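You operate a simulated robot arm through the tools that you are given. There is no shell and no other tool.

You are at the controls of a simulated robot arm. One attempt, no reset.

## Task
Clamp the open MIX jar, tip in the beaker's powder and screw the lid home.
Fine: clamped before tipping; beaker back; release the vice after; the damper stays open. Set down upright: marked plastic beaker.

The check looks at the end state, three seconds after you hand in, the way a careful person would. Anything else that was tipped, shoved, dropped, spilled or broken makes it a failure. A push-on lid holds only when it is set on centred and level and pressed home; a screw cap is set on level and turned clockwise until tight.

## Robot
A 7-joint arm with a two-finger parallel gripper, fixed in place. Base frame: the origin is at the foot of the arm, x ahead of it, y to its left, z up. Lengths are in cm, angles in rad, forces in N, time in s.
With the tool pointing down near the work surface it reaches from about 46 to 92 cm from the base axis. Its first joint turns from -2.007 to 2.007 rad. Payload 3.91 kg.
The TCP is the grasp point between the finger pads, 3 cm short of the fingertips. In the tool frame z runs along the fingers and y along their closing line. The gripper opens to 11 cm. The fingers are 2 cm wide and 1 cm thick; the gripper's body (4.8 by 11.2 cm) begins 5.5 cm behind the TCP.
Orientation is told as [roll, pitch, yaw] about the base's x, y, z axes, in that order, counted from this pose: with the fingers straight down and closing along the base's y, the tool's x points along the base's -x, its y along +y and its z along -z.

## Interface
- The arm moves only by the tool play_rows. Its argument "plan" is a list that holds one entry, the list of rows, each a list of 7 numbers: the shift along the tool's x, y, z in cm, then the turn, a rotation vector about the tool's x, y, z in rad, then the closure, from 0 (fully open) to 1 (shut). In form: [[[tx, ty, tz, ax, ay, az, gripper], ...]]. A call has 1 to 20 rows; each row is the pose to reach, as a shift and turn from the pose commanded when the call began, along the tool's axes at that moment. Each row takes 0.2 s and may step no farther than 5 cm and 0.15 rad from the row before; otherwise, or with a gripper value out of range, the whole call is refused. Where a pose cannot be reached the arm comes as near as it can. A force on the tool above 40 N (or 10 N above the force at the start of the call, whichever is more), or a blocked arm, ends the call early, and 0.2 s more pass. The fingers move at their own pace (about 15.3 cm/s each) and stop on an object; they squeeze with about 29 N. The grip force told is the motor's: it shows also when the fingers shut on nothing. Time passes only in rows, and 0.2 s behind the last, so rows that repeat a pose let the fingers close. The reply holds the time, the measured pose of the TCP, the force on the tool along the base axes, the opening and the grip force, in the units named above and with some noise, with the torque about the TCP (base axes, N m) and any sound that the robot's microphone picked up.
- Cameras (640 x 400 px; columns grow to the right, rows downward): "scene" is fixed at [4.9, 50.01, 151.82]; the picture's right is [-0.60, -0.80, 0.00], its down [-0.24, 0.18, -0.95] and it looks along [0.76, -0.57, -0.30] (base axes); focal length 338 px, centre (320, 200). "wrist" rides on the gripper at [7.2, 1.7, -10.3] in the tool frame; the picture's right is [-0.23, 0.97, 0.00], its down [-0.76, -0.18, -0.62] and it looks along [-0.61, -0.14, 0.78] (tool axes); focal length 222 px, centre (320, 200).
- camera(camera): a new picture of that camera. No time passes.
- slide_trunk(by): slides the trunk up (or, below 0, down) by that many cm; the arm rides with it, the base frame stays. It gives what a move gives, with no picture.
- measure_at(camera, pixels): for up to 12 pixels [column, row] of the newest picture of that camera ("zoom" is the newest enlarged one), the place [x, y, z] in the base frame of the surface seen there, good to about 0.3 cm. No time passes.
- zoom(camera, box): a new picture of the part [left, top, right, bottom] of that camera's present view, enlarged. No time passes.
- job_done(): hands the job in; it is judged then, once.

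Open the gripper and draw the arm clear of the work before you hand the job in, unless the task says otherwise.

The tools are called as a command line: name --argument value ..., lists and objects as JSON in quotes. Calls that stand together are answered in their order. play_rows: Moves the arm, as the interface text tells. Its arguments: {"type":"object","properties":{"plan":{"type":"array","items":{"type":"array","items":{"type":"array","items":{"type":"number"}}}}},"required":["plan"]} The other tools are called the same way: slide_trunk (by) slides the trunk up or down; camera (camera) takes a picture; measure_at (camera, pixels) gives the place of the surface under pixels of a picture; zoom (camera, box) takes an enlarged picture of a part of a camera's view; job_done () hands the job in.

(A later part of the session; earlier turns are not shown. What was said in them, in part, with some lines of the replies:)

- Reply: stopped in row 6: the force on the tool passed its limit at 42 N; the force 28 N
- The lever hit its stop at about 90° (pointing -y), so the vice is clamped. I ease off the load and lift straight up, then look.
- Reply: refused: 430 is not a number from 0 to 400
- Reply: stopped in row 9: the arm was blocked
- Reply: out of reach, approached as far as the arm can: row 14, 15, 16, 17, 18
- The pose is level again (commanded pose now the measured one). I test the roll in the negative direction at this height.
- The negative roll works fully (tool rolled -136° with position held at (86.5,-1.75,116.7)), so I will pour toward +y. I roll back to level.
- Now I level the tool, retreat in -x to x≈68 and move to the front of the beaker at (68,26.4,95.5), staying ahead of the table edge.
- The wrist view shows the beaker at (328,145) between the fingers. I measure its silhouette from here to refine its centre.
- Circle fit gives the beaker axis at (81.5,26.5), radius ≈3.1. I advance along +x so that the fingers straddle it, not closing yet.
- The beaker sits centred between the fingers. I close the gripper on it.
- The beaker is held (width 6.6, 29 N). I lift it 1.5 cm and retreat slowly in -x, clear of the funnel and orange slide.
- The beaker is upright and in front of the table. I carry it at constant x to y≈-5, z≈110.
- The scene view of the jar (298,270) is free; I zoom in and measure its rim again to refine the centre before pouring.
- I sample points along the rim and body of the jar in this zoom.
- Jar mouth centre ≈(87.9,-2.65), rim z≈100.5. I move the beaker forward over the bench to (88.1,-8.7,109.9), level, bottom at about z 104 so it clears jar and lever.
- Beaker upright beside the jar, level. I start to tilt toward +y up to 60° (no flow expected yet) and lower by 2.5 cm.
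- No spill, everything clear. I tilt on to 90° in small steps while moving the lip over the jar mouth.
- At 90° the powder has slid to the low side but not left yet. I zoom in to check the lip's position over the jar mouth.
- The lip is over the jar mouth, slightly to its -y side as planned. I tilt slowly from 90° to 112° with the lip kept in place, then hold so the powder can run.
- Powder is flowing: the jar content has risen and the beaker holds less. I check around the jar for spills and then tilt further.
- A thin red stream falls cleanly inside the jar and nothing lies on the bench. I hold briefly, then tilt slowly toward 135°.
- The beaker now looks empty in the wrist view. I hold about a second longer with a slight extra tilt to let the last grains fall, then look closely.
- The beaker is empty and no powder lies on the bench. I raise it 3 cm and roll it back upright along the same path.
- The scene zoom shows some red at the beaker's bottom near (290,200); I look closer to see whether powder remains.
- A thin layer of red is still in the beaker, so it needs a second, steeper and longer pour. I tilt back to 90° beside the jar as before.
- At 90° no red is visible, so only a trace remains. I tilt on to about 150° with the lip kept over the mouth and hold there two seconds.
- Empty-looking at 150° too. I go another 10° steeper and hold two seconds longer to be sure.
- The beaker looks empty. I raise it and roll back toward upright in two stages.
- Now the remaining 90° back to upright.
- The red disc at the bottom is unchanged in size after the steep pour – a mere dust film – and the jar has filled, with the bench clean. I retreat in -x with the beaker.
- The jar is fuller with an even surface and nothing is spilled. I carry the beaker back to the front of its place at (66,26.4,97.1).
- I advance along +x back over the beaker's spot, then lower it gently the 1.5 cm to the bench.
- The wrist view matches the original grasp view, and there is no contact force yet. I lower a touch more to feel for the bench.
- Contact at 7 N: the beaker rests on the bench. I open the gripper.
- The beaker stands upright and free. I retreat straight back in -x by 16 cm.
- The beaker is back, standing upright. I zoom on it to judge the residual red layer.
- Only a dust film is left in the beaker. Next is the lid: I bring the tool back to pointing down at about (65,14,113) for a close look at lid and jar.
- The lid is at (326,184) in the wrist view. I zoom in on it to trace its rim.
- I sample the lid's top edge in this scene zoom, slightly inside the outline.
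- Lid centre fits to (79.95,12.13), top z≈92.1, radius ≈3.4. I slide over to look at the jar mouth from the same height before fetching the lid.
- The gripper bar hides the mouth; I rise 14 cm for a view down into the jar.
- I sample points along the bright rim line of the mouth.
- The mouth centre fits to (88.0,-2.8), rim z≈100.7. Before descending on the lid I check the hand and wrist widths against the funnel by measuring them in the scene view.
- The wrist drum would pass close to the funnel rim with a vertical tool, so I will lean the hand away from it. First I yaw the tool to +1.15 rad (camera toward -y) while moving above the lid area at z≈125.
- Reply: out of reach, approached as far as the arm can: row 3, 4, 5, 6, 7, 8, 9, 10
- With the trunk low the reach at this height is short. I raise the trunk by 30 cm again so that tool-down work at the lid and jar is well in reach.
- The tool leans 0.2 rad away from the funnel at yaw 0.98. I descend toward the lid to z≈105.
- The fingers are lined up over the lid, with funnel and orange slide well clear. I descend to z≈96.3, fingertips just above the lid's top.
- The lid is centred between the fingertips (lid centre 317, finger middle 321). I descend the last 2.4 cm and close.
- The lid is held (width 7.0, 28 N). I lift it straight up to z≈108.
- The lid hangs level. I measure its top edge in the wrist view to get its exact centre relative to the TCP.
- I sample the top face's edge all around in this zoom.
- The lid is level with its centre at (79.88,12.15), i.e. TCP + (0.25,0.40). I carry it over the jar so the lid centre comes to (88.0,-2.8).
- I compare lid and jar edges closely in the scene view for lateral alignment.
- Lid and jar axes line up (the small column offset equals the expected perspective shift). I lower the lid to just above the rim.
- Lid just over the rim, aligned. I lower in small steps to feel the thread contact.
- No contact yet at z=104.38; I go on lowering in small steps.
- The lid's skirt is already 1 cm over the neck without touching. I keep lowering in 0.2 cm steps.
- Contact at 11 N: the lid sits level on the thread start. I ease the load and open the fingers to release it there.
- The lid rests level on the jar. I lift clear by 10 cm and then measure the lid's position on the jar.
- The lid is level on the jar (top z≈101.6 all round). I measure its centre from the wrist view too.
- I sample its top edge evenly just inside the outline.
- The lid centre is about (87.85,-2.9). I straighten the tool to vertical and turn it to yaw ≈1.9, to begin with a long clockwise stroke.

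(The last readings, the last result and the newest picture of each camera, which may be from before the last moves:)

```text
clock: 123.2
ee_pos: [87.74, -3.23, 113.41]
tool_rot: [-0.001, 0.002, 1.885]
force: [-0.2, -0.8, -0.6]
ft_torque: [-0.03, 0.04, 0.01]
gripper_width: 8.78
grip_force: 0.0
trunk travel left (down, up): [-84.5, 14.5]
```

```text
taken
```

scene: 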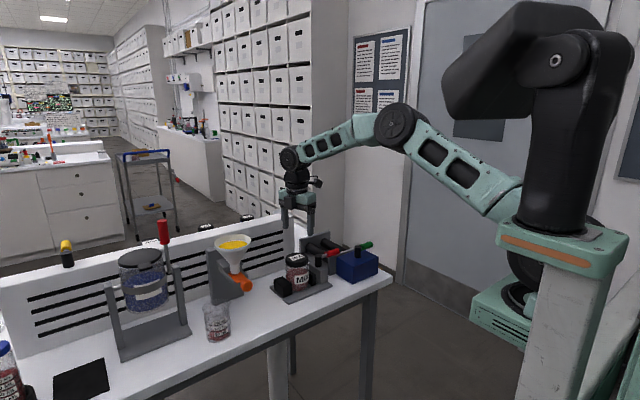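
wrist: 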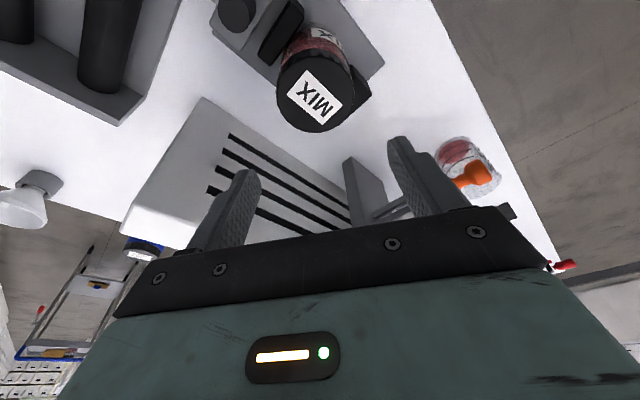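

Yaw 1.885 is reached with position held. I test how much farther it can turn.

play_rows --plan '[[[0, 0, 0, 0, 0, -0.14, 0.2], [0, 0, 0, 0, 0, -0.28, 0.2], [0, 0, 0, 0, 0, -0.42, 0.2], [0, 0, 0, 0, 0, -0.56, 0.2], [0, 0, 0, 0, 0, -0.7, 0.2], [0, 0, 0, 0, 0, -0.7, 0.2]]]'

```text
clock: 124.6
ee_pos: [87.75, -3.15, 113.44]
tool_rot: [-0.001, 0.005, 2.585]
force: [0.4, -0.3, 0.4]
ft_torque: [0.02, -0.02, 0.03]
gripper_width: 8.81
grip_force: 0.0
trunk travel left (down, up): [-84.5, 14.5]
```

Yaw 2.585 works as well. I lower the open fingers around the lid to z≈103.1 (tips about 1.6 cm below the lid's top).

play_rows --plan '[[[0, -0.1, 3, 0, 0, 0, 0.2], [0, -0.2, 6, 0, 0, 0, 0.2], [0, -0.29, 8, 0, 0, 0, 0.2], [0, -0.29, 9.5, 0, 0, 0, 0.2], [0, -0.29, 10.34, 0, 0, 0, 0.2], [0, -0.29, 10.34, 0, 0, 0, 0.2]]]'

camera --camera "wrist"

zoom --camera "scene" --box '[260, 215, 340, 295]'

```text
clock: 126.0
ee_pos: [87.95, -3.02, 103.19]
tool_rot: [0.0, 0.003, 2.583]
force: [-0.2, -0.2, -0.5]
ft_torque: [0.03, -0.04, 0.02]
gripper_width: 8.79
grip_force: 0.1
trunk travel left (down, up): [-84.5, 14.5]
```

```text
taken
```

wrist: 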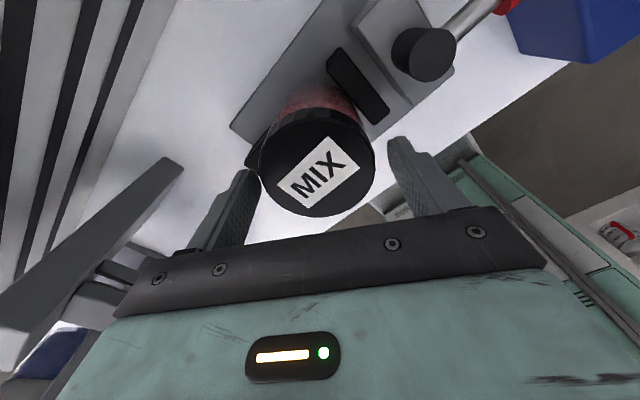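

```text
5.00 times, centred on (300, 255) of scene
```

zoom: 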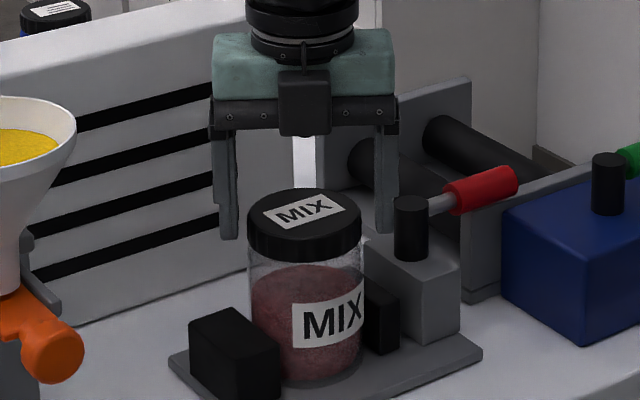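

In this view the lid looks offset toward the left finger, so I measure the lid's top edge again from here.

zoom --camera "wrist" --box '[236, 95, 386, 225]'

```text
3.08 times, centred on (311, 160) of wrist
```

zoom: 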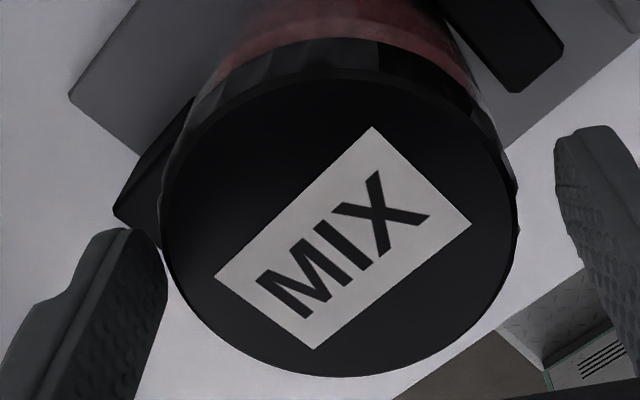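

I sample the lid face edges and the two fingertips.

measure_at --camera "zoom" --pixels '[[335, 76], [335, 370], [168, 225], [508, 205], [215, 125], [460, 120], [215, 325], [465, 310], [270, 90], [400, 85], [270, 360], [400, 360]]'

measure_at --camera "zoom" --pixels '[[110, 245], [130, 260], [150, 280], [590, 140], [580, 190], [600, 160], [342, 238], [370, 130], [470, 222], [315, 347], [217, 277]]'

```text
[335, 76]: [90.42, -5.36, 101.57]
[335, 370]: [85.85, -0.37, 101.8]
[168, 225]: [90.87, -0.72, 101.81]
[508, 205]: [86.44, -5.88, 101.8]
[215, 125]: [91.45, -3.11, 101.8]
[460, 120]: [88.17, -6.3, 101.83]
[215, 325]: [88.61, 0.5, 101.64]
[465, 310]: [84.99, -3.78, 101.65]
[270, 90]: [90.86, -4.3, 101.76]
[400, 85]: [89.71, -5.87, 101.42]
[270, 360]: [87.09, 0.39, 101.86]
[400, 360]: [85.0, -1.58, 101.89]
```

```text
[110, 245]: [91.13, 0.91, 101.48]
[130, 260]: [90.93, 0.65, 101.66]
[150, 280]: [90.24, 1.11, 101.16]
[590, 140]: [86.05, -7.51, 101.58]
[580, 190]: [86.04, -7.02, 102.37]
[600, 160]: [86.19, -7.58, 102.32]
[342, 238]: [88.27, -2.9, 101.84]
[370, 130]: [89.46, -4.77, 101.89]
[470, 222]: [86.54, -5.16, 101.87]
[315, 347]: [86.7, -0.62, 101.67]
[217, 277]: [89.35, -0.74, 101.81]
```

The lid is only about 0.2 cm off toward the left finger. I shift the tool by that much, then close on the lid.

play_rows --plan '[[[0.08, -0.19, 0, 0, 0, 0, 0.2], [0.08, -0.19, 0, 0, 0, 0, 0.25], [0.08, -0.19, 0, 0, 0, 0, 0.3], [0.08, -0.19, 0, 0, 0, 0, 0.4], [0.08, -0.19, 0, 0, 0, 0, 0.6], [0.08, -0.19, 0, 0, 0, 0, 0.6], [0.08, -0.19, 0, 0, 0, 0, 0.6]]]'

```text
clock: 127.6
ee_pos: [88.14, -2.79, 103.13]
tool_rot: [-0.001, 0.003, 2.583]
force: [0.6, -1.3, 1.1]
ft_torque: [-0.04, -0.01, -0.03]
gripper_width: 7.03
grip_force: 29.2
trunk travel left (down, up): [-84.5, 14.5]
```

The grip is centred (lateral force near zero). I press down slightly and start turning clockwise by about 1 rad, watching force and torque.

play_rows --plan '[[[0, 0, 0.05, 0, 0, 0.05, 0.6], [0, 0, 0.1, 0, 0, 0.15, 0.6], [0, 0, 0.1, 0, 0, 0.28, 0.6], [0, 0, 0.1, 0, 0, 0.41, 0.6], [0, 0, 0.1, 0, 0, 0.54, 0.6], [0, 0, 0.1, 0, 0, 0.67, 0.6], [0, 0, 0.1, 0, 0, 0.8, 0.6], [0, 0, 0.1, 0, 0, 0.93, 0.6], [0, 0, 0.1, 0, 0, 1.05, 0.6]]]'

zoom --camera "scene" --box '[260, 215, 340, 295]'

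```text
clock: 129.6
ee_pos: [88.01, -2.8, 102.94]
tool_rot: [-0.004, 0.001, 1.53]
force: [-3.2, -3.8, 0.2]
ft_torque: [-0.27, 0.33, 0.01]
gripper_width: 7.02
grip_force: 29.0
trunk travel left (down, up): [-84.5, 14.5]
```

```text
5.00 times, centred on (300, 255) of scene
```

zoom: 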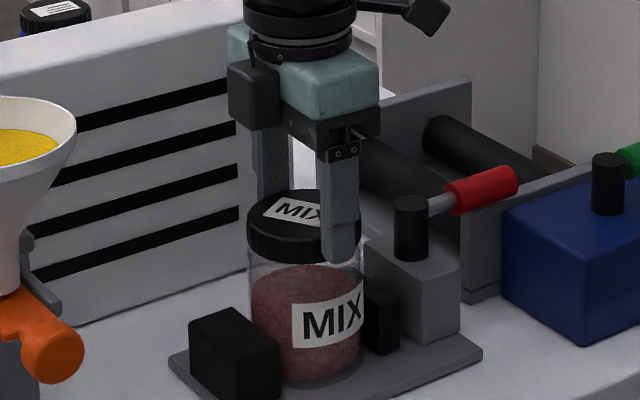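

The lid turns and follows the thread (z 103.13→102.94, no upward force). I continue clockwise, following downward slightly.

play_rows --plan '[[[0, 0, 0.05, 0, 0, 0.13, 0.6], [0, 0, 0.07, 0, 0, 0.26, 0.6], [0, 0, 0.08, 0, 0, 0.39, 0.6], [0, 0, 0.1, 0, 0, 0.52, 0.6], [0, 0, 0.11, 0, 0, 0.65, 0.6], [0, 0, 0.12, 0, 0, 0.78, 0.6], [0, 0, 0.13, 0, 0, 0.91, 0.6], [0, 0, 0.14, 0, 0, 1.04, 0.6], [0, 0, 0.15, 0, 0, 1.17, 0.6], [0, 0, 0.16, 0, 0, 1.3, 0.6]]]'

zoom --camera "scene" --box '[260, 215, 340, 295]'

```text
clock: 131.8
ee_pos: [87.96, -2.69, 103.0]
tool_rot: [-0.002, -0.001, 0.231]
force: [-9.4, 0.9, 5.3]
ft_torque: [0.02, 0.7, 0.01]
gripper_width: 7.06
grip_force: 28.9
trunk travel left (down, up): [-84.5, 14.5]
```

```text
5.00 times, centred on (300, 255) of scene
```

zoom: 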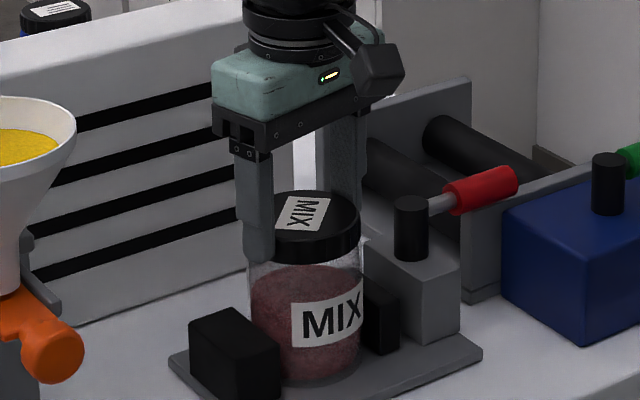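

The lid turns but shows about 5 N upward and a 9 N sideways reaction in -x, so the tool sits slightly too far in +x. I correct by 0.15 cm and continue turning clockwise.

play_rows --plan '[[[0.1, 0.02, 0, 0, 0, 0.1, 0.6], [0.146, 0.034, 0, 0, 0, 0.23, 0.6], [0.146, 0.034, 0, 0, 0, 0.36, 0.6], [0.146, 0.034, 0, 0, 0, 0.49, 0.6], [0.146, 0.034, 0, 0, 0, 0.62, 0.6], [0.146, 0.034, 0, 0, 0, 0.75, 0.6], [0.146, 0.034, 0, 0, 0, 0.88, 0.6], [0.146, 0.034, 0, 0, 0, 1.01, 0.6]]]'

zoom --camera "scene" --box '[260, 215, 340, 295]'

```text
clock: 133.6
ee_pos: [87.94, -2.75, 102.82]
tool_rot: [0.001, -0.004, -0.781]
force: [5.2, 5.1, 3.1]
ft_torque: [0.2, -0.53, 0.0]
gripper_width: 7.03
grip_force: 28.8
trunk travel left (down, up): [-84.5, 14.5]
```

```text
5.00 times, centred on (300, 255) of scene
```

zoom: 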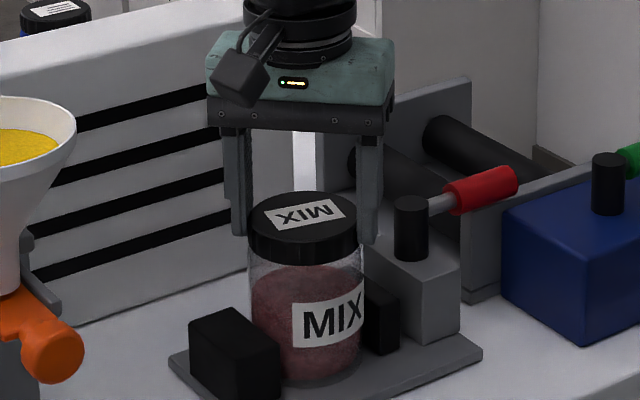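

The lid has turned about 190° in total and is slowly sinking (z 102.82). I continue clockwise to yaw ≈ -2.4.

play_rows --plan '[[[0, 0, 0.02, 0, 0, 0.13, 0.6], [0, 0, 0.03, 0, 0, 0.26, 0.6], [0, 0, 0.04, 0, 0, 0.39, 0.6], [0, 0, 0.05, 0, 0, 0.52, 0.6], [0, 0, 0.06, 0, 0, 0.65, 0.6], [0, 0, 0.07, 0, 0, 0.78, 0.6], [0, 0, 0.08, 0, 0, 0.91, 0.6], [0, 0, 0.09, 0, 0, 1.04, 0.6], [0, 0, 0.1, 0, 0, 1.17, 0.6], [0, 0, 0.11, 0, 0, 1.3, 0.6], [0, 0, 0.12, 0, 0, 1.43, 0.6], [0, 0, 0.13, 0, 0, 1.56, 0.6], [0, 0, 0.14, 0, 0, 1.66, 0.6]]]'

zoom --camera "scene" --box '[260, 215, 340, 295]'

```text
clock: 136.4
ee_pos: [87.91, -2.9, 102.96]
tool_rot: [0.004, 0.003, -2.439]
force: [15.1, 5.5, 21.7]
ft_torque: [0.01, -0.83, 0.98]
gripper_width: 7.06
grip_force: 28.7
trunk travel left (down, up): [-84.5, 14.5]
```

```text
5.00 times, centred on (300, 255) of scene
```

zoom: 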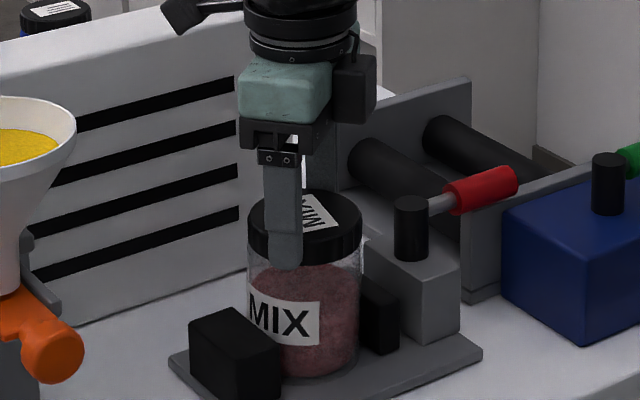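

Torque has risen to about 1 N m and the jar itself has turned a little in the jaws (its MIX label moved left), so the lid seems tight. I relieve the load, open and lift to inspect.

play_rows --plan '[[[0, 0, -0.2, 0, 0, -0.03, 0.6], [0, 0, -0.35, 0, 0, -0.05, 0.6], [0, 0, -0.35, 0, 0, -0.05, 0.4], [0, 0, -0.35, 0, 0, -0.05, 0.2], [0, 0, -0.35, 0, 0, -0.05, 0.2], [0, 0, -2.5, 0, 0, -0.05, 0.2], [0, 0, -6, 0, 0, -0.05, 0.2], [0, 0, -10, 0, 0, -0.05, 0.2], [0, 0, -10, 0, 0, -0.05, 0.2]]]'

zoom --camera "scene" --box '[276, 235, 326, 290]'

measure_at --camera "zoom" --pixels '[[212, 175], [368, 172], [290, 140], [285, 208], [235, 148], [345, 146], [230, 200], [345, 200], [290, 170], [255, 170], [330, 175], [215, 250]]'

```text
clock: 138.4
ee_pos: [87.86, -2.96, 112.9]
tool_rot: [0.002, 0.0, -2.388]
force: [-0.7, -0.4, 0.5]
ft_torque: [0.01, -0.02, -0.01]
gripper_width: 8.81
grip_force: 0.1
trunk travel left (down, up): [-84.5, 14.5]
```

```text
7.27 times, centred on (301, 262) of scene
```

zoom: 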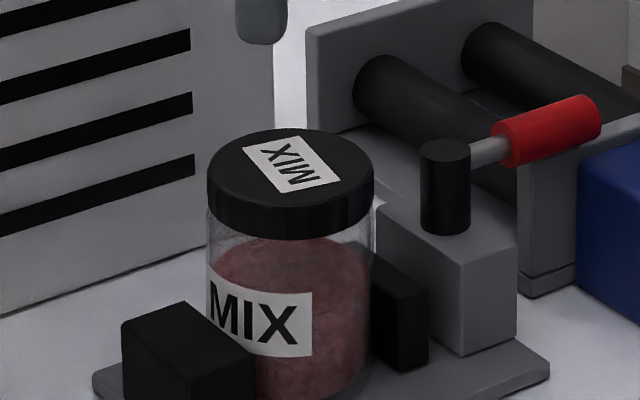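

```text
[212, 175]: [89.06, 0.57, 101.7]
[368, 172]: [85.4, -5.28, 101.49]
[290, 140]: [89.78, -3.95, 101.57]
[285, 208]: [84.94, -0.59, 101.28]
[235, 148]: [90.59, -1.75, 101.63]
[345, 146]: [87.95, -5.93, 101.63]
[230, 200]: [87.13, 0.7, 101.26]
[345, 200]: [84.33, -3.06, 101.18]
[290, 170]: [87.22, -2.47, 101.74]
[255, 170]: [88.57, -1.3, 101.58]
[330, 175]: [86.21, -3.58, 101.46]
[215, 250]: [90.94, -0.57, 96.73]
```

The lid top reads about z 101.5, hardly lower than before; I need to see whether it is seated level or still loose. I zoom in closely from both cameras.

zoom --camera "scene" --box '[284, 246, 316, 286]'

camera --camera "wrist"

```text
10.00 times, centred on (300, 266) of scene
```

zoom: 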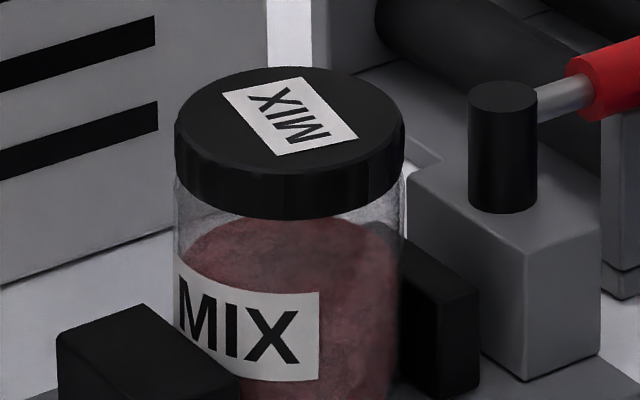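

```text
taken
```

wrist: 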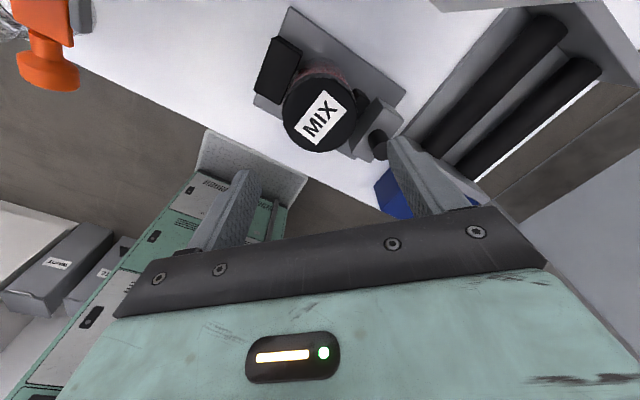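

I measure the lid's level and height again from both views.

measure_at --camera "zoom" --pixels '[[185, 125], [395, 125], [290, 72], [285, 165], [210, 95], [375, 92], [210, 150], [370, 152], [240, 130], [340, 100], [200, 110], [385, 140]]'

zoom --camera "wrist" --box '[275, 60, 365, 160]'

measure_at --camera "zoom" --pixels '[[320, 110], [330, 350], [205, 225], [455, 225], [235, 150], [420, 150], [240, 310], [420, 310], [290, 120], [360, 120], [280, 340], [380, 340]]'

```text
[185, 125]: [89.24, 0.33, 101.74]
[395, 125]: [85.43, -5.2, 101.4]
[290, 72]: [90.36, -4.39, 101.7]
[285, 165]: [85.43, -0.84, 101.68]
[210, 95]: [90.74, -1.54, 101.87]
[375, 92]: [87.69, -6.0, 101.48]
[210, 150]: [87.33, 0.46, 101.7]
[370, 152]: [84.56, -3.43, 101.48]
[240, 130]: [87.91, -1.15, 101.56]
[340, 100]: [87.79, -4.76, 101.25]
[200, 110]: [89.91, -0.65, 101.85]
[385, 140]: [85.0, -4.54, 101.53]
```

```text
4.00 times, centred on (320, 110) of wrist
```

zoom: 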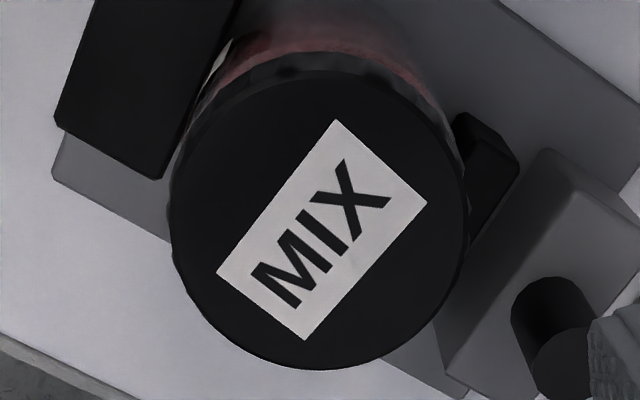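

```text
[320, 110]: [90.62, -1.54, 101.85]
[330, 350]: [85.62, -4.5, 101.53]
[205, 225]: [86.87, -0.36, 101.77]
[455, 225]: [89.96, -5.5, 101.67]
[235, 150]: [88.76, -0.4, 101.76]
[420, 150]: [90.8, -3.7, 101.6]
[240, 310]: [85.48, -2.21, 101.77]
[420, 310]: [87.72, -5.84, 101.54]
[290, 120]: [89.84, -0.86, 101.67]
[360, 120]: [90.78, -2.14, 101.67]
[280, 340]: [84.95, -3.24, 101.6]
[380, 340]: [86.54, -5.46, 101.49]
```

The lid is nearly level, and the jar turned about 67° with it in the last part of the stroke, which suggests it got tight after roughly 220°. I turn the open hand back by 1.5 rad for a second grip to test the tightness.

play_rows --plan '[[[0, 0, 0, 0, 0, -0.14, 0.2], [0, 0, 0, 0, 0, -0.28, 0.2], [0, 0, 0, 0, 0, -0.42, 0.2], [0, 0, 0, 0, 0, -0.56, 0.2], [0, 0, 0, 0, 0, -0.7, 0.2], [0, 0, 0, 0, 0, -0.84, 0.2], [0, 0, 0, 0, 0, -0.98, 0.2], [0, 0, 0, 0, 0, -1.12, 0.2], [0, 0, 0, 0, 0, -1.26, 0.2], [0, 0, 0, 0, 0, -1.4, 0.2], [0, 0, 0, 0, 0, -1.54, 0.2], [0, 0, 0, 0, 0, -1.68, 0.2], [0, 0, 0, 0, 0, -1.82, 0.2], [0, 0, 0, 0, 0, -1.82, 0.2]]]'

camera --camera "wrist"

zoom --camera "wrist" --box '[265, 40, 385, 160]'

```text
clock: 141.4
ee_pos: [87.91, -2.69, 112.68]
tool_rot: [0.0, -0.003, -0.564]
force: [0.3, -0.3, 0.5]
ft_torque: [-0.03, -0.01, -0.02]
gripper_width: 8.84
grip_force: 0.1
trunk travel left (down, up): [-84.5, 14.5]
```

```text
taken
```

wrist: 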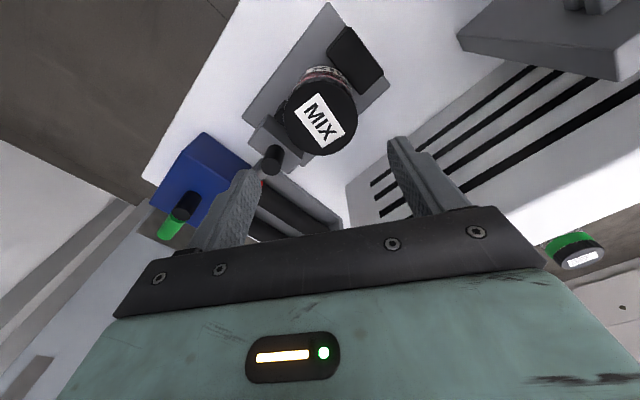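

```text
3.33 times, centred on (325, 100) of wrist
```

zoom: 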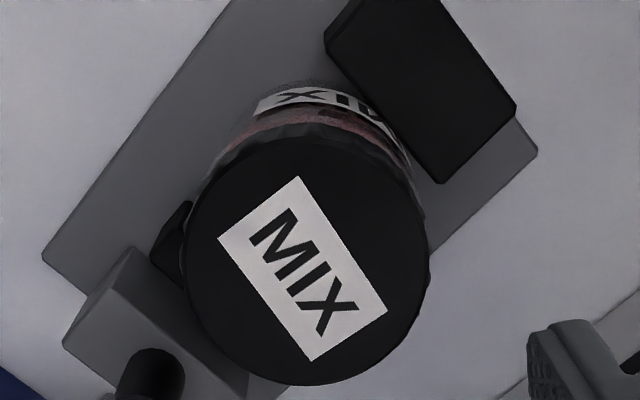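

The lid is centred between the fingers here (column 320). I lower to z≈103 and close on the lid.

play_rows --plan '[[[0.05, 0.02, 3, 0, 0, 0, 0.2], [0.1, 0.04, 6, 0, 0, 0, 0.2], [0.15, 0.04, 8.5, 0, 0, 0, 0.2], [0.15, 0.04, 9.7, 0, 0, 0, 0.2], [0.15, 0.04, 9.7, 0, 0, 0, 0.2], [0.15, 0.04, 9.7, 0, 0, 0, 0.35], [0.15, 0.04, 9.7, 0, 0, 0, 0.6], [0.15, 0.04, 9.7, 0, 0, 0, 0.6], [0.15, 0.04, 9.7, 0, 0, 0, 0.6]]]'

```text
clock: 143.4
ee_pos: [87.73, -2.67, 103.08]
tool_rot: [0.0, -0.004, -0.567]
force: [0.2, 0.8, 0.0]
ft_torque: [0.03, -0.07, -0.02]
gripper_width: 7.07
grip_force: 28.7
trunk travel left (down, up): [-84.5, 14.5]
```

Gripped with no side load. I turn clockwise by 0.5 rad with no downward push to read the torque.

play_rows --plan '[[[0, 0, 0, 0, 0, 0.1, 0.6], [0, 0, 0, 0, 0, 0.2, 0.6], [0, 0, 0, 0, 0, 0.3, 0.6], [0, 0, 0, 0, 0, 0.4, 0.6], [0, 0, 0, 0, 0, 0.5, 0.6]]]'

zoom --camera "scene" --box '[276, 235, 326, 290]'

```text
clock: 144.6
ee_pos: [88.02, -2.23, 103.32]
tool_rot: [0.01, -0.003, -1.066]
force: [17.0, 22.9, 8.9]
ft_torque: [1.49, -1.24, 1.1]
gripper_width: 7.08
grip_force: 29.3
trunk travel left (down, up): [-84.5, 14.5]
```

```text
7.27 times, centred on (301, 262) of scene
```

zoom: 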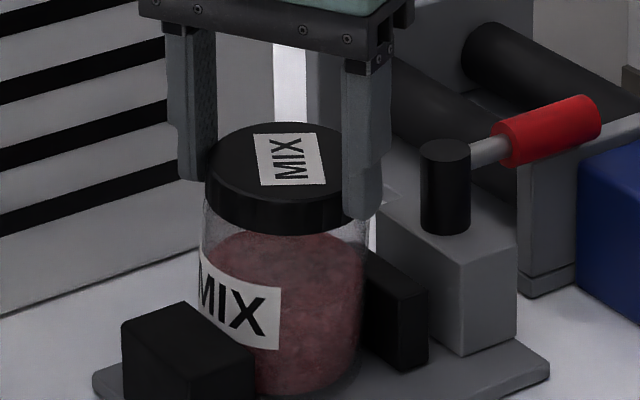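

The jar now turns and leans with the lid (lateral force about 28 N, torque 1.1 N m), so the lid is gripping the jar tightly and I should stop. I relieve the side load by yielding with the tool.

play_rows --plan '[[[0.1, 0.2, -0.05, 0, 0, 0, 0.6], [0.2, 0.42, -0.12, 0, 0, 0, 0.6], [0.2, 0.42, -0.12, 0, 0, 0, 0.6]]]'

zoom --camera "scene" --box '[270, 230, 330, 300]'

camera --camera "wrist"

```text
clock: 145.4
ee_pos: [88.0, -2.21, 103.25]
tool_rot: [0.003, -0.007, -1.069]
force: [6.8, 19.9, 14.5]
ft_torque: [0.94, -0.46, 0.43]
gripper_width: 7.09
grip_force: 28.9
trunk travel left (down, up): [-84.5, 14.5]
```

```text
5.71 times, centred on (300, 265) of scene
```

zoom: 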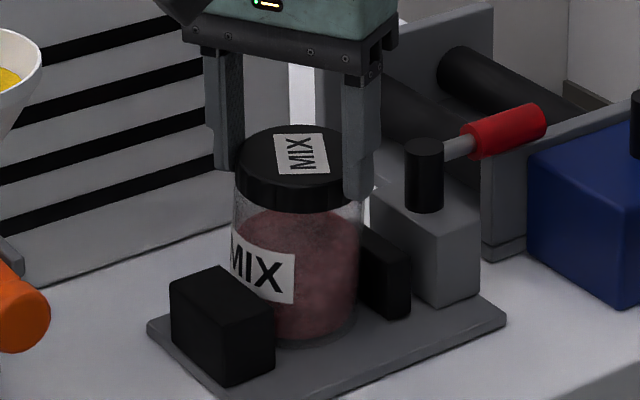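

```text
taken
```

wrist: 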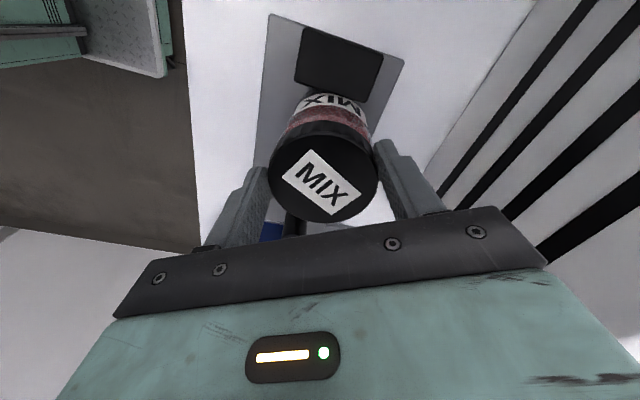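

The lid turned together with the jar without any downward push, so it is screwed tight. I yield a bit more to cancel the remaining load before opening.

play_rows --plan '[[[0.05, 0.06, -0.05, 0, 0, 0, 0.6], [0.1, 0.12, -0.1, 0, 0, 0, 0.6], [0.1, 0.12, -0.1, 0, 0, 0, 0.6]]]'

```text
clock: 146.2
ee_pos: [88.03, -2.17, 103.27]
tool_rot: [-0.003, -0.004, -1.068]
force: [2.7, 13.1, 6.8]
ft_torque: [0.46, -0.2, 0.24]
gripper_width: 7.07
grip_force: 29.1
trunk travel left (down, up): [-84.5, 14.5]
```

The load is falling (13 N left in y). I yield once more the same way.

play_rows --plan '[[[0.06, 0.05, -0.05, 0, 0, 0, 0.6], [0.12, 0.09, -0.08, 0, 0, 0, 0.6], [0.12, 0.09, -0.08, 0, 0, 0, 0.6]]]'

zoom --camera "scene" --box '[270, 230, 330, 300]'

```text
clock: 147.0
ee_pos: [88.14, -2.2, 103.33]
tool_rot: [-0.003, -0.004, -1.07]
force: [-1.3, 1.2, -0.4]
ft_torque: [-0.23, 0.12, 0.14]
gripper_width: 7.08
grip_force: 29.2
trunk travel left (down, up): [-84.5, 14.5]
```

```text
5.71 times, centred on (300, 265) of scene
```

zoom: 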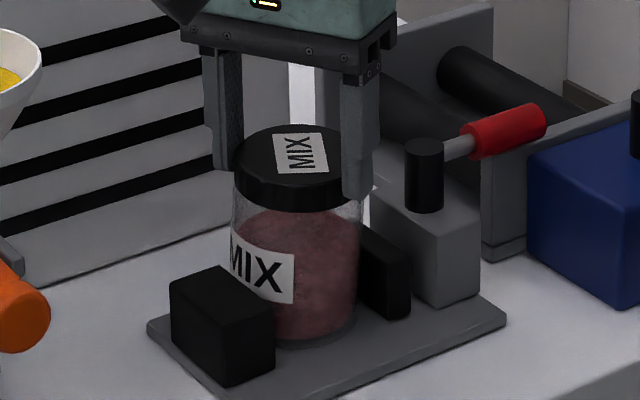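

Forces are near zero; the jar leans slightly toward +y in the jaws. I open the fingers slowly and lift away.

play_rows --plan '[[[0, 0, 0, 0, 0, 0, 0.45], [0, 0, 0, 0, 0, 0, 0.35], [0, 0, 0, 0, 0, 0, 0.25], [0, 0, 0, 0, 0, 0, 0.15], [0, 0, 0, 0, 0, 0, 0.1], [0, 0, -2, 0, 0, 0, 0.1], [0, 0, -5, 0, 0, 0, 0.1], [0, 0, -9, 0, 0, 0, 0.1], [0, 0, -9, 0, 0, 0, 0.1]]]'

zoom --camera "scene" --box '[270, 230, 330, 300]'

measure_at --camera "zoom" --pixels '[[240, 160], [360, 165], [300, 130], [295, 185], [262, 140], [340, 142], [260, 178], [335, 182]]'

```text
clock: 149.0
ee_pos: [88.2, -2.0, 112.34]
tool_rot: [0.002, -0.004, -1.067]
force: [0.7, -0.7, -0.4]
ft_torque: [0.0, 0.01, -0.01]
gripper_width: 9.91
grip_force: 0.0
trunk travel left (down, up): [-84.5, 14.5]
```

```text
5.71 times, centred on (300, 265) of scene
```

zoom: 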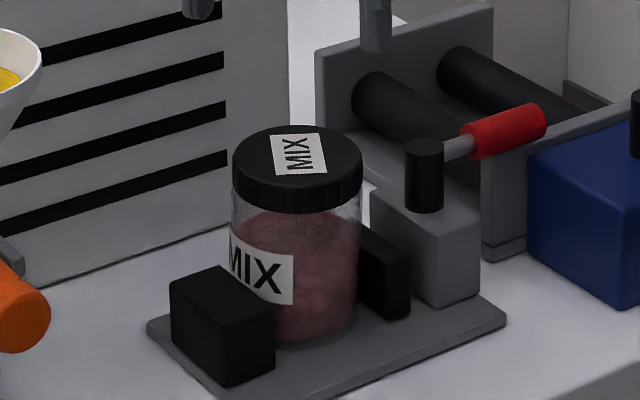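

```text
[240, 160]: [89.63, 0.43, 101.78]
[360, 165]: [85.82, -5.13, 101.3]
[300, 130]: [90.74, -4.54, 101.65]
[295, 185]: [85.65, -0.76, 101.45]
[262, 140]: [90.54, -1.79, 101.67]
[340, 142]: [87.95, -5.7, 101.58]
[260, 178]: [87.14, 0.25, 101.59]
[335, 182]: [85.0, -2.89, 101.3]
```

I zoom in to see whether jar and lid stand straight now.

zoom --camera "scene" --box '[284, 246, 316, 292]'

camera --camera "wrist"

zoom --camera "wrist" --box '[250, 40, 390, 180]'

```text
8.70 times, centred on (300, 269) of scene
```

zoom: 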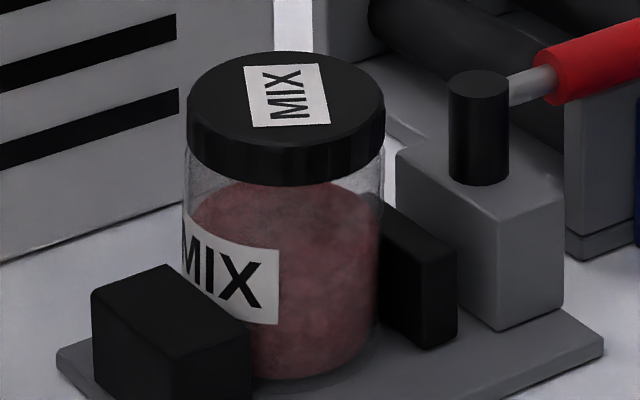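

```text
taken
```

wrist: 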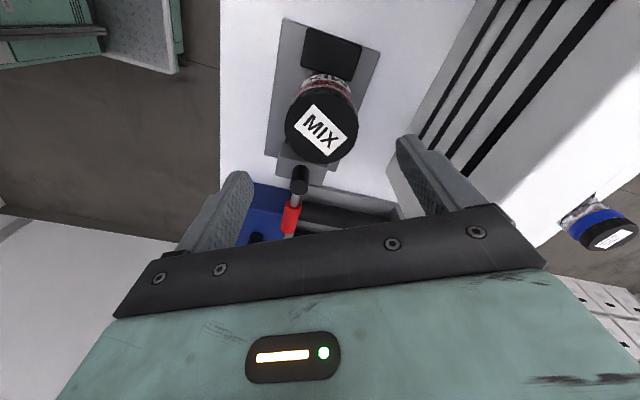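

```text
2.86 times, centred on (320, 110) of wrist
```

zoom: 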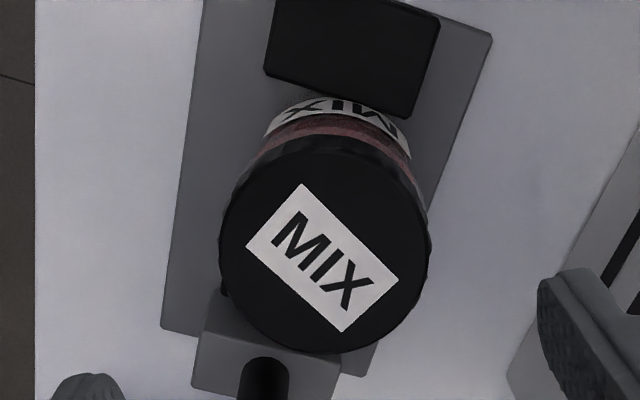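

Jar and lid lean only slightly together in the jaws; releasing the vice will let the jar settle on its base. I move over the lever, turning the hand to yaw 1.57, at safe height.

play_rows --plan '[[[-0.7, -0.43, 0, 0, 0, -0.139, 0.2], [-1.41, -0.86, 0, 0, 0, -0.278, 0.3], [-2.11, -1.29, 0, 0, 0, -0.417, 0.5], [-2.82, -1.72, 0, 0, 0, -0.556, 0.7], [-3.52, -2.15, 0, 0, 0, -0.695, 0.7], [-4.23, -2.58, 0, 0, 0, -0.834, 0.7], [-4.93, -3.01, 0, 0, 0, -0.973, 0.7], [-5.64, -3.44, 0, 0, 0, -1.112, 0.7], [-6.34, -3.87, 0, 0, 0, -1.251, 0.7], [-7.05, -4.3, 0, 0, 0, -1.39, 0.7], [-7.75, -4.74, 0, 0, 0, -1.529, 0.7], [-8.46, -5.17, 0, 0, 0, -1.668, 0.7], [-9.16, -5.6, 0, 0, 0, -1.807, 0.7], [-9.87, -6.03, 0, 0, 0, -1.946, 0.7], [-10.57, -6.46, 0, 0, 0, -2.085, 0.7], [-11.28, -6.89, 0, 0, 0, -2.224, 0.7], [-11.98, -7.32, 0, 0, 0, -2.363, 0.7], [-12.69, -7.75, 0, 0, 0, -2.502, 0.7], [-13.39, -8.18, 0, 0, 0, -2.638, 0.7], [-13.39, -8.18, 0, 0, 0, -2.638, 0.7]]]'

camera --camera "wrist"

zoom --camera "scene" --box '[260, 200, 400, 300]'

```text
clock: 153.2
ee_pos: [87.49, -17.57, 112.49]
tool_rot: [-0.002, 0.003, 1.571]
force: [0.8, 1.3, -0.2]
ft_torque: [0.01, 0.01, 0.01]
gripper_width: 3.31
grip_force: 0.0
trunk travel left (down, up): [-84.5, 14.5]
```

```text
taken
```

wrist: 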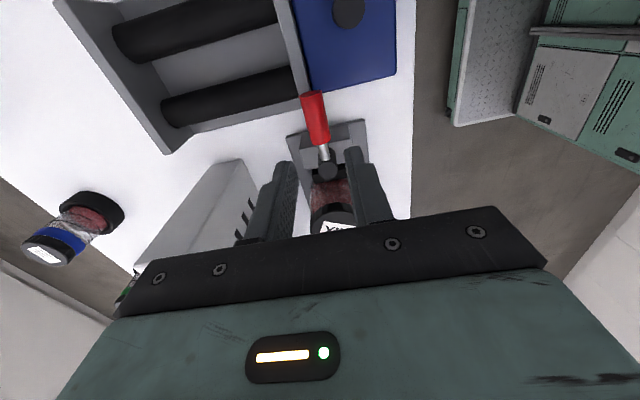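

```text
4.00 times, centred on (330, 250) of scene
```

zoom: 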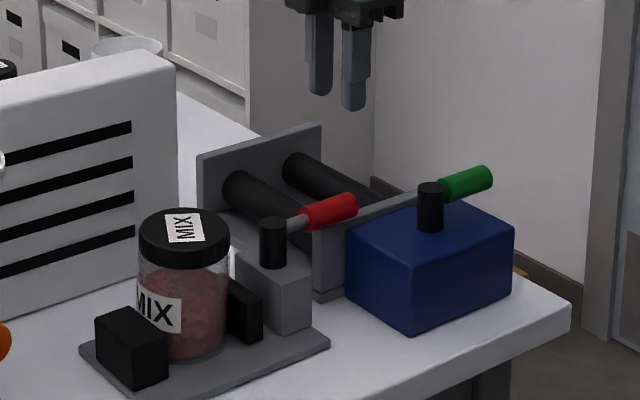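

The red handle is below the hand at (315,115) in the wrist view. I measure it to centre the cage.

measure_at --camera "wrist" --pixels '[[312, 105], [316, 120], [320, 138], [322, 150], [326, 168], [310, 120], [323, 120], [345, 205]]'

```text
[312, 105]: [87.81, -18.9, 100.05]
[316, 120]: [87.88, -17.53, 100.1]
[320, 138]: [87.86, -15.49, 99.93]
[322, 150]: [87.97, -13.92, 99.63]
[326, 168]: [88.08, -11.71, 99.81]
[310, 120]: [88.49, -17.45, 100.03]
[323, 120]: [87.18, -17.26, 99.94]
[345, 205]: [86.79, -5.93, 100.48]
```

The handle lies at x≈87.8, y -15…-19. I lower the cage around it to z≈101.6.

play_rows --plan '[[[0, -0.15, 3, 0, 0, 0, 0.7], [0, -0.2, 6, 0, 0, 0, 0.7], [0, -0.2, 8.5, 0, 0, 0, 0.7], [0, -0.2, 10.9, 0, 0, 0, 0.7], [0, -0.2, 10.9, 0, 0, 0, 0.7]]]'

zoom --camera "scene" --box '[260, 200, 400, 300]'

camera --camera "wrist"

```text
clock: 154.4
ee_pos: [87.59, -17.62, 101.46]
tool_rot: [-0.003, 0.001, 1.57]
force: [-0.3, 0.4, -0.7]
ft_torque: [0.01, 0.0, -0.03]
gripper_width: 3.31
grip_force: 0.1
trunk travel left (down, up): [-84.5, 14.5]
```

```text
4.00 times, centred on (330, 250) of scene
```

zoom: 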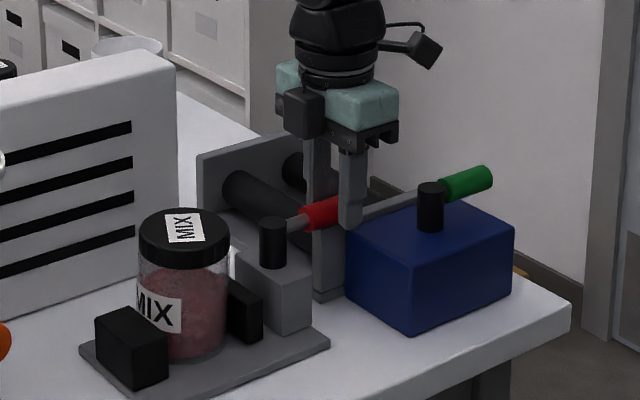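

```text
taken
```

wrist: 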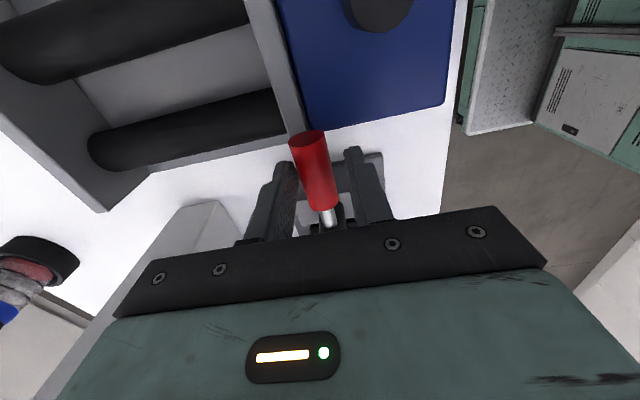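

The handle is caged. I swing it back toward -x by 0.6 rad to open the vice, watching the force.

play_rows --plan '[[[-0.01, 0.33, 0, 0, 0, 0.05, 0.7], [-0.03, 0.65, 0, 0, 0, 0.1, 0.7], [-0.07, 0.98, 0, 0, 0, 0.15, 0.7], [-0.13, 1.3, 0, 0, 0, 0.2, 0.7], [-0.2, 1.62, 0, 0, 0, 0.25, 0.7], [-0.29, 1.93, 0, 0, 0, 0.3, 0.7], [-0.52, 2.54, 0, 0, 0, 0.4, 0.7], [-0.8, 3.13, 0, 0, 0, 0.5, 0.7], [-1.14, 3.68, 0, 0, 0, 0.6, 0.7]]]'

zoom --camera "scene" --box '[260, 200, 400, 300]'

```text
clock: 156.4
ee_pos: [83.99, -16.62, 101.49]
tool_rot: [-0.005, -0.001, 0.969]
force: [1.1, -0.6, 1.0]
ft_torque: [-0.04, 0.01, -0.01]
gripper_width: 3.34
grip_force: 0.2
trunk travel left (down, up): [-84.5, 14.5]
```

```text
4.00 times, centred on (330, 250) of scene
```

zoom: 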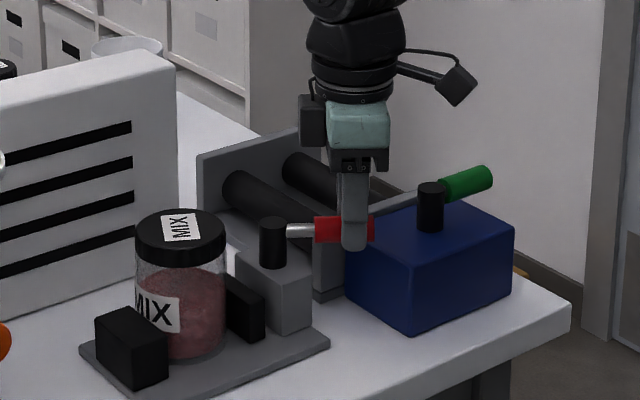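

The lever moves freely and the jaw is opening. I continue the swing until the handle points toward -x again.

play_rows --plan '[[[-0.03, 0.66, 0, 0, 0, 0.1, 0.7], [-0.13, 1.31, 0, 0, 0, 0.2, 0.7], [-0.29, 1.94, 0, 0, 0, 0.3, 0.7], [-0.52, 2.56, 0, 0, 0, 0.4, 0.7], [-0.8, 3.15, 0, 0, 0, 0.5, 0.7], [-1.15, 3.71, 0, 0, 0, 0.6, 0.7], [-1.55, 4.23, 0, 0, 0, 0.7, 0.7], [-1.99, 4.71, 0, 0, 0, 0.8, 0.7], [-2.49, 5.15, 0, 0, 0, 0.9, 0.7]]]'

zoom --camera "scene" --box '[260, 200, 400, 300]'

camera --camera "wrist"

```text
clock: 158.4
ee_pos: [81.13, -11.62, 101.54]
tool_rot: [-0.002, -0.004, 0.067]
force: [0.0, 0.0, 0.6]
ft_torque: [0.03, -0.04, -0.01]
gripper_width: 3.3
grip_force: 0.0
trunk travel left (down, up): [-84.5, 14.5]
```

```text
4.00 times, centred on (330, 250) of scene
```

zoom: 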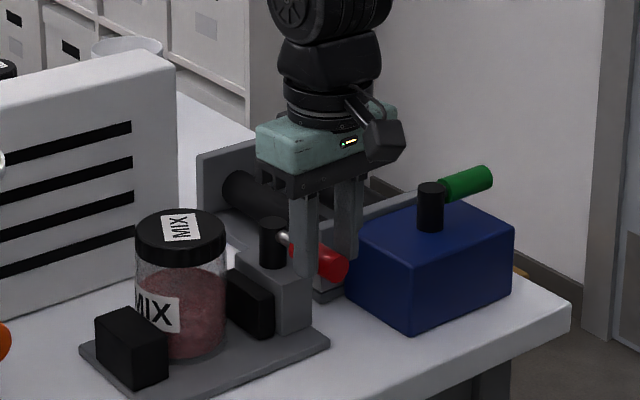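

```text
taken
```

wrist: 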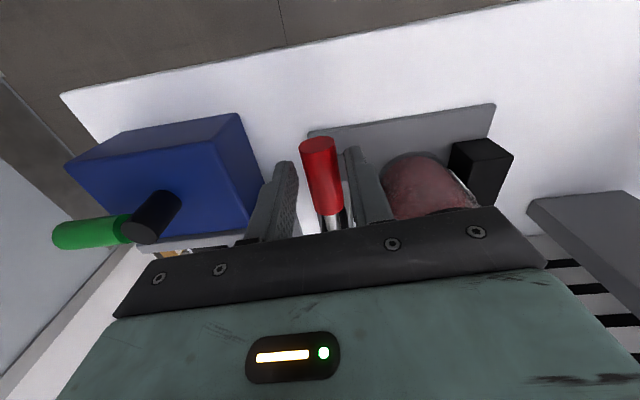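

The jaw has opened and the handle points nearly to -x. I push the last bit gently to its open stop.

play_rows --plan '[[[-0.01, 0.33, 0, 0, 0, 0.05, 0.7], [-0.03, 0.66, 0, 0, 0, 0.1, 0.7], [-0.05, 0.85, 0, 0, 0, 0.13, 0.7], [-0.07, 1.0, 0, 0, 0, 0.15, 0.7], [-0.09, 1.15, 0, 0, 0, 0.17, 0.7]]]'

camera --camera "wrist"

zoom --camera "scene" --box '[260, 200, 400, 300]'

```text
clock: 159.6
ee_pos: [81.16, -10.61, 101.46]
tool_rot: [-0.003, -0.006, -0.101]
force: [4.1, -10.5, 2.0]
ft_torque: [-0.29, -0.07, 0.2]
gripper_width: 3.81
grip_force: 4.9
trunk travel left (down, up): [-84.5, 14.5]
```

```text
taken
```

wrist: 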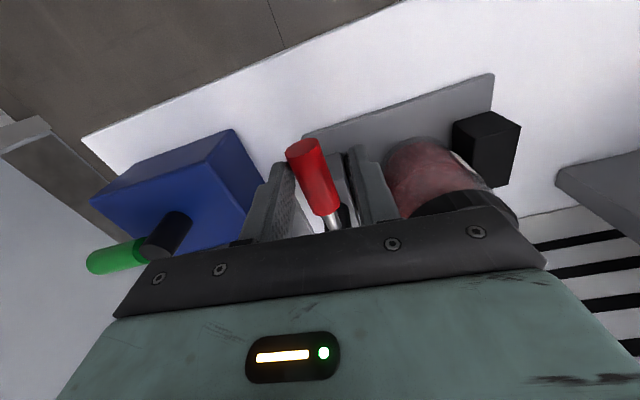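

```text
4.00 times, centred on (330, 250) of scene
```

zoom: 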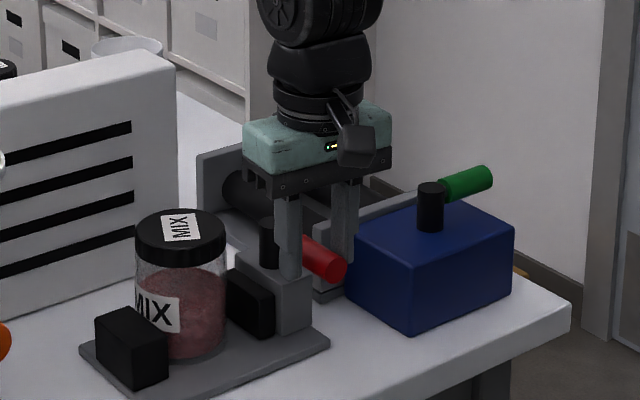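

The lever is back at its open stop (10 N reaction). I back off and lift away.

play_rows --plan '[[[0, -0.35, 0, 0, 0, -0.05, 0.65], [0, -0.7, 0, 0, 0, -0.1, 0.6], [0, -0.7, -2.5, 0, 0, -0.1, 0.6], [0, -0.7, -6, 0, 0, -0.1, 0.6], [0, -0.7, -10, 0, 0, -0.1, 0.6], [0, -0.7, -14, 0, 0, -0.1, 0.5]]]'

zoom --camera "scene" --box '[270, 230, 350, 300]'

```text
clock: 161.0
ee_pos: [81.11, -11.03, 115.54]
tool_rot: [-0.002, -0.001, 0.001]
force: [0.1, -0.2, 0.6]
ft_torque: [-0.01, 0.03, -0.01]
gripper_width: 5.49
grip_force: 0.0
trunk travel left (down, up): [-84.5, 14.5]
```

```text
5.71 times, centred on (310, 265) of scene
```

zoom: 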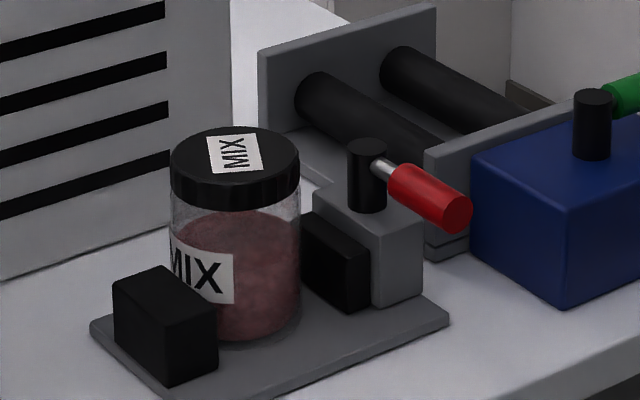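

The vice is open and the jar stands by itself. I measure lid level and jar lean now.

zoom --camera "scene" --box '[282, 246, 314, 292]'

measure_at --camera "zoom" --pixels '[[205, 95], [390, 95], [300, 58], [290, 145], [230, 72], [365, 70], [230, 128], [365, 128], [210, 105], [385, 110], [260, 62], [340, 62]]'

camera --camera "wrist"

```text
8.70 times, centred on (298, 269) of scene
```

zoom: 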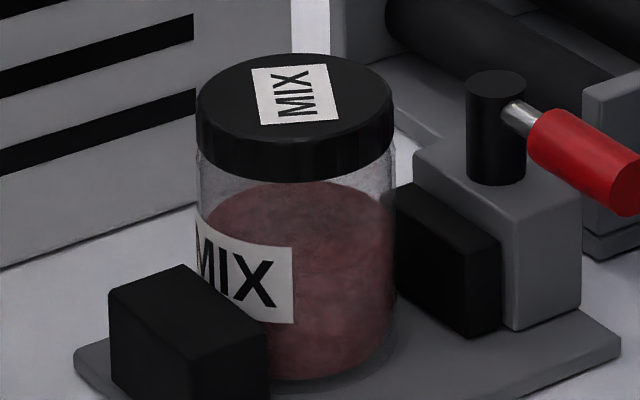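

```text
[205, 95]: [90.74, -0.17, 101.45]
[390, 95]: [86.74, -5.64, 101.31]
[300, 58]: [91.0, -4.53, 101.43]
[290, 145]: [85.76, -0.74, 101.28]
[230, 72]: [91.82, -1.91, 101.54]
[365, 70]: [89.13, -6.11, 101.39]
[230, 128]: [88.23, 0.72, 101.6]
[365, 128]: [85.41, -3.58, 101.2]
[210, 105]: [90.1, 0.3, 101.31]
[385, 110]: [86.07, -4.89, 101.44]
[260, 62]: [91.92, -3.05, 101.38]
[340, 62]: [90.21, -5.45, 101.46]
```

```text
taken
```

wrist: 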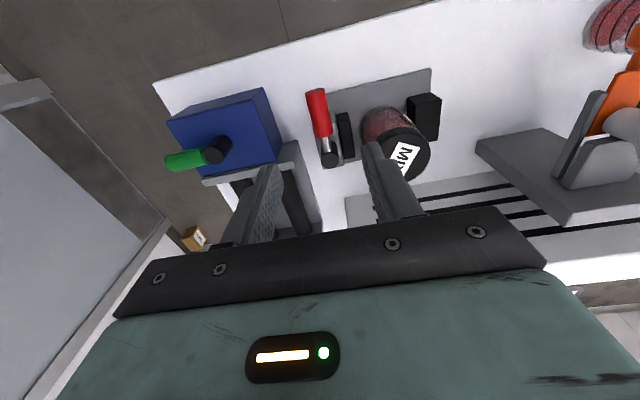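

Lid top is level at z≈101.4 (about 0.3 cm lower than when first set on), lid and jar are concentric and turned as one, and the jar stands straight in the open vice. I open the gripper and draw the arm back for a final check.

play_rows --plan '[[[1, 0.5, -4, 0, 0, 0, 0.3], [4, 2, -7, 0, 0, 0, 0.1], [7.5, 4, -9, 0, 0, 0, 0], [11, 6, -11, 0, 0, 0, 0], [14.5, 8, -12.5, 0, 0, 0, 0], [18, 10, -14, 0, 0, 0, 0], [21, 11, -15, 0, 0, 0, 0], [21, 11, -15, 0, 0, 0, 0]]]'

camera --camera "scene"

camera --camera "wrist"

zoom --camera "scene" --box '[190, 220, 400, 350]'

```text
clock: 162.8
ee_pos: [59.89, -0.14, 130.54]
tool_rot: [-0.002, 0.0, -0.001]
force: [-0.9, 0.6, -1.0]
ft_torque: [0.0, 0.03, -0.04]
gripper_width: 11.02
grip_force: 0.0
trunk travel left (down, up): [-84.5, 14.5]
```

```text
taken
```

scene: 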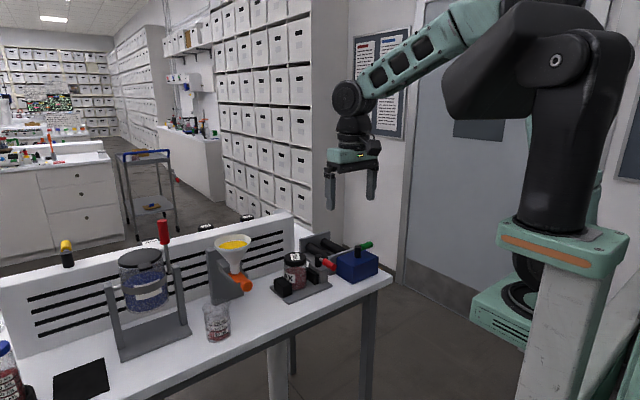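

```text
taken
```

wrist: 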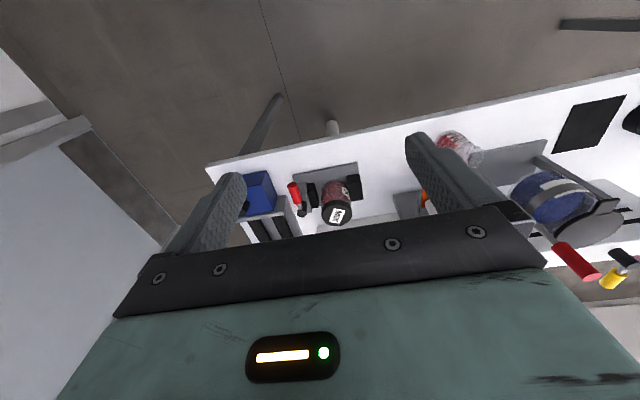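

```text
3.05 times, centred on (295, 285) of scene
```

zoom: 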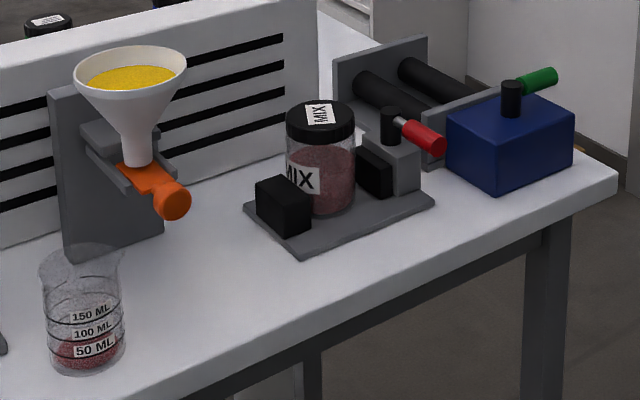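

Final check: lid tight and level on the MIX jar, vice lever back to open, beaker upright in its place, orange slide, green and yellow handles untouched, bench clean, gripper open and arm clear. I hand the job in.

job_done

```text
The job is handed in.
```

I've handed the job in. The MIX jar was clamped, filled and capped, and the vice is released again. I don't have the result of the check.

- **Powder:** I clamped the jar before tipping. All the powder went in except a thin dust film on the beaker floor, which stayed the same after a second, steeper pour. I saw no spill on the bench.
- **Lid:** The lid is on level and turned clockwise until tight. At about 1 N m it turned the jar with it instead of tightening further.
- **Jar:** While I tested the tightness, the jar turned and leaned slightly in the jaws. Once the vice was open it stood straight again, about half a centimetre from where it was clamped.
- **Beaker:** It's back in its original place, standing upright.
- **Everything else:** The vice lever is back at its open stop. I didn't touch the funnel slide, the green lever or the yellow handle. I couldn't tell which of them works the damper, so it is as it was at the start. The gripper is open and the arm is clear of the work.
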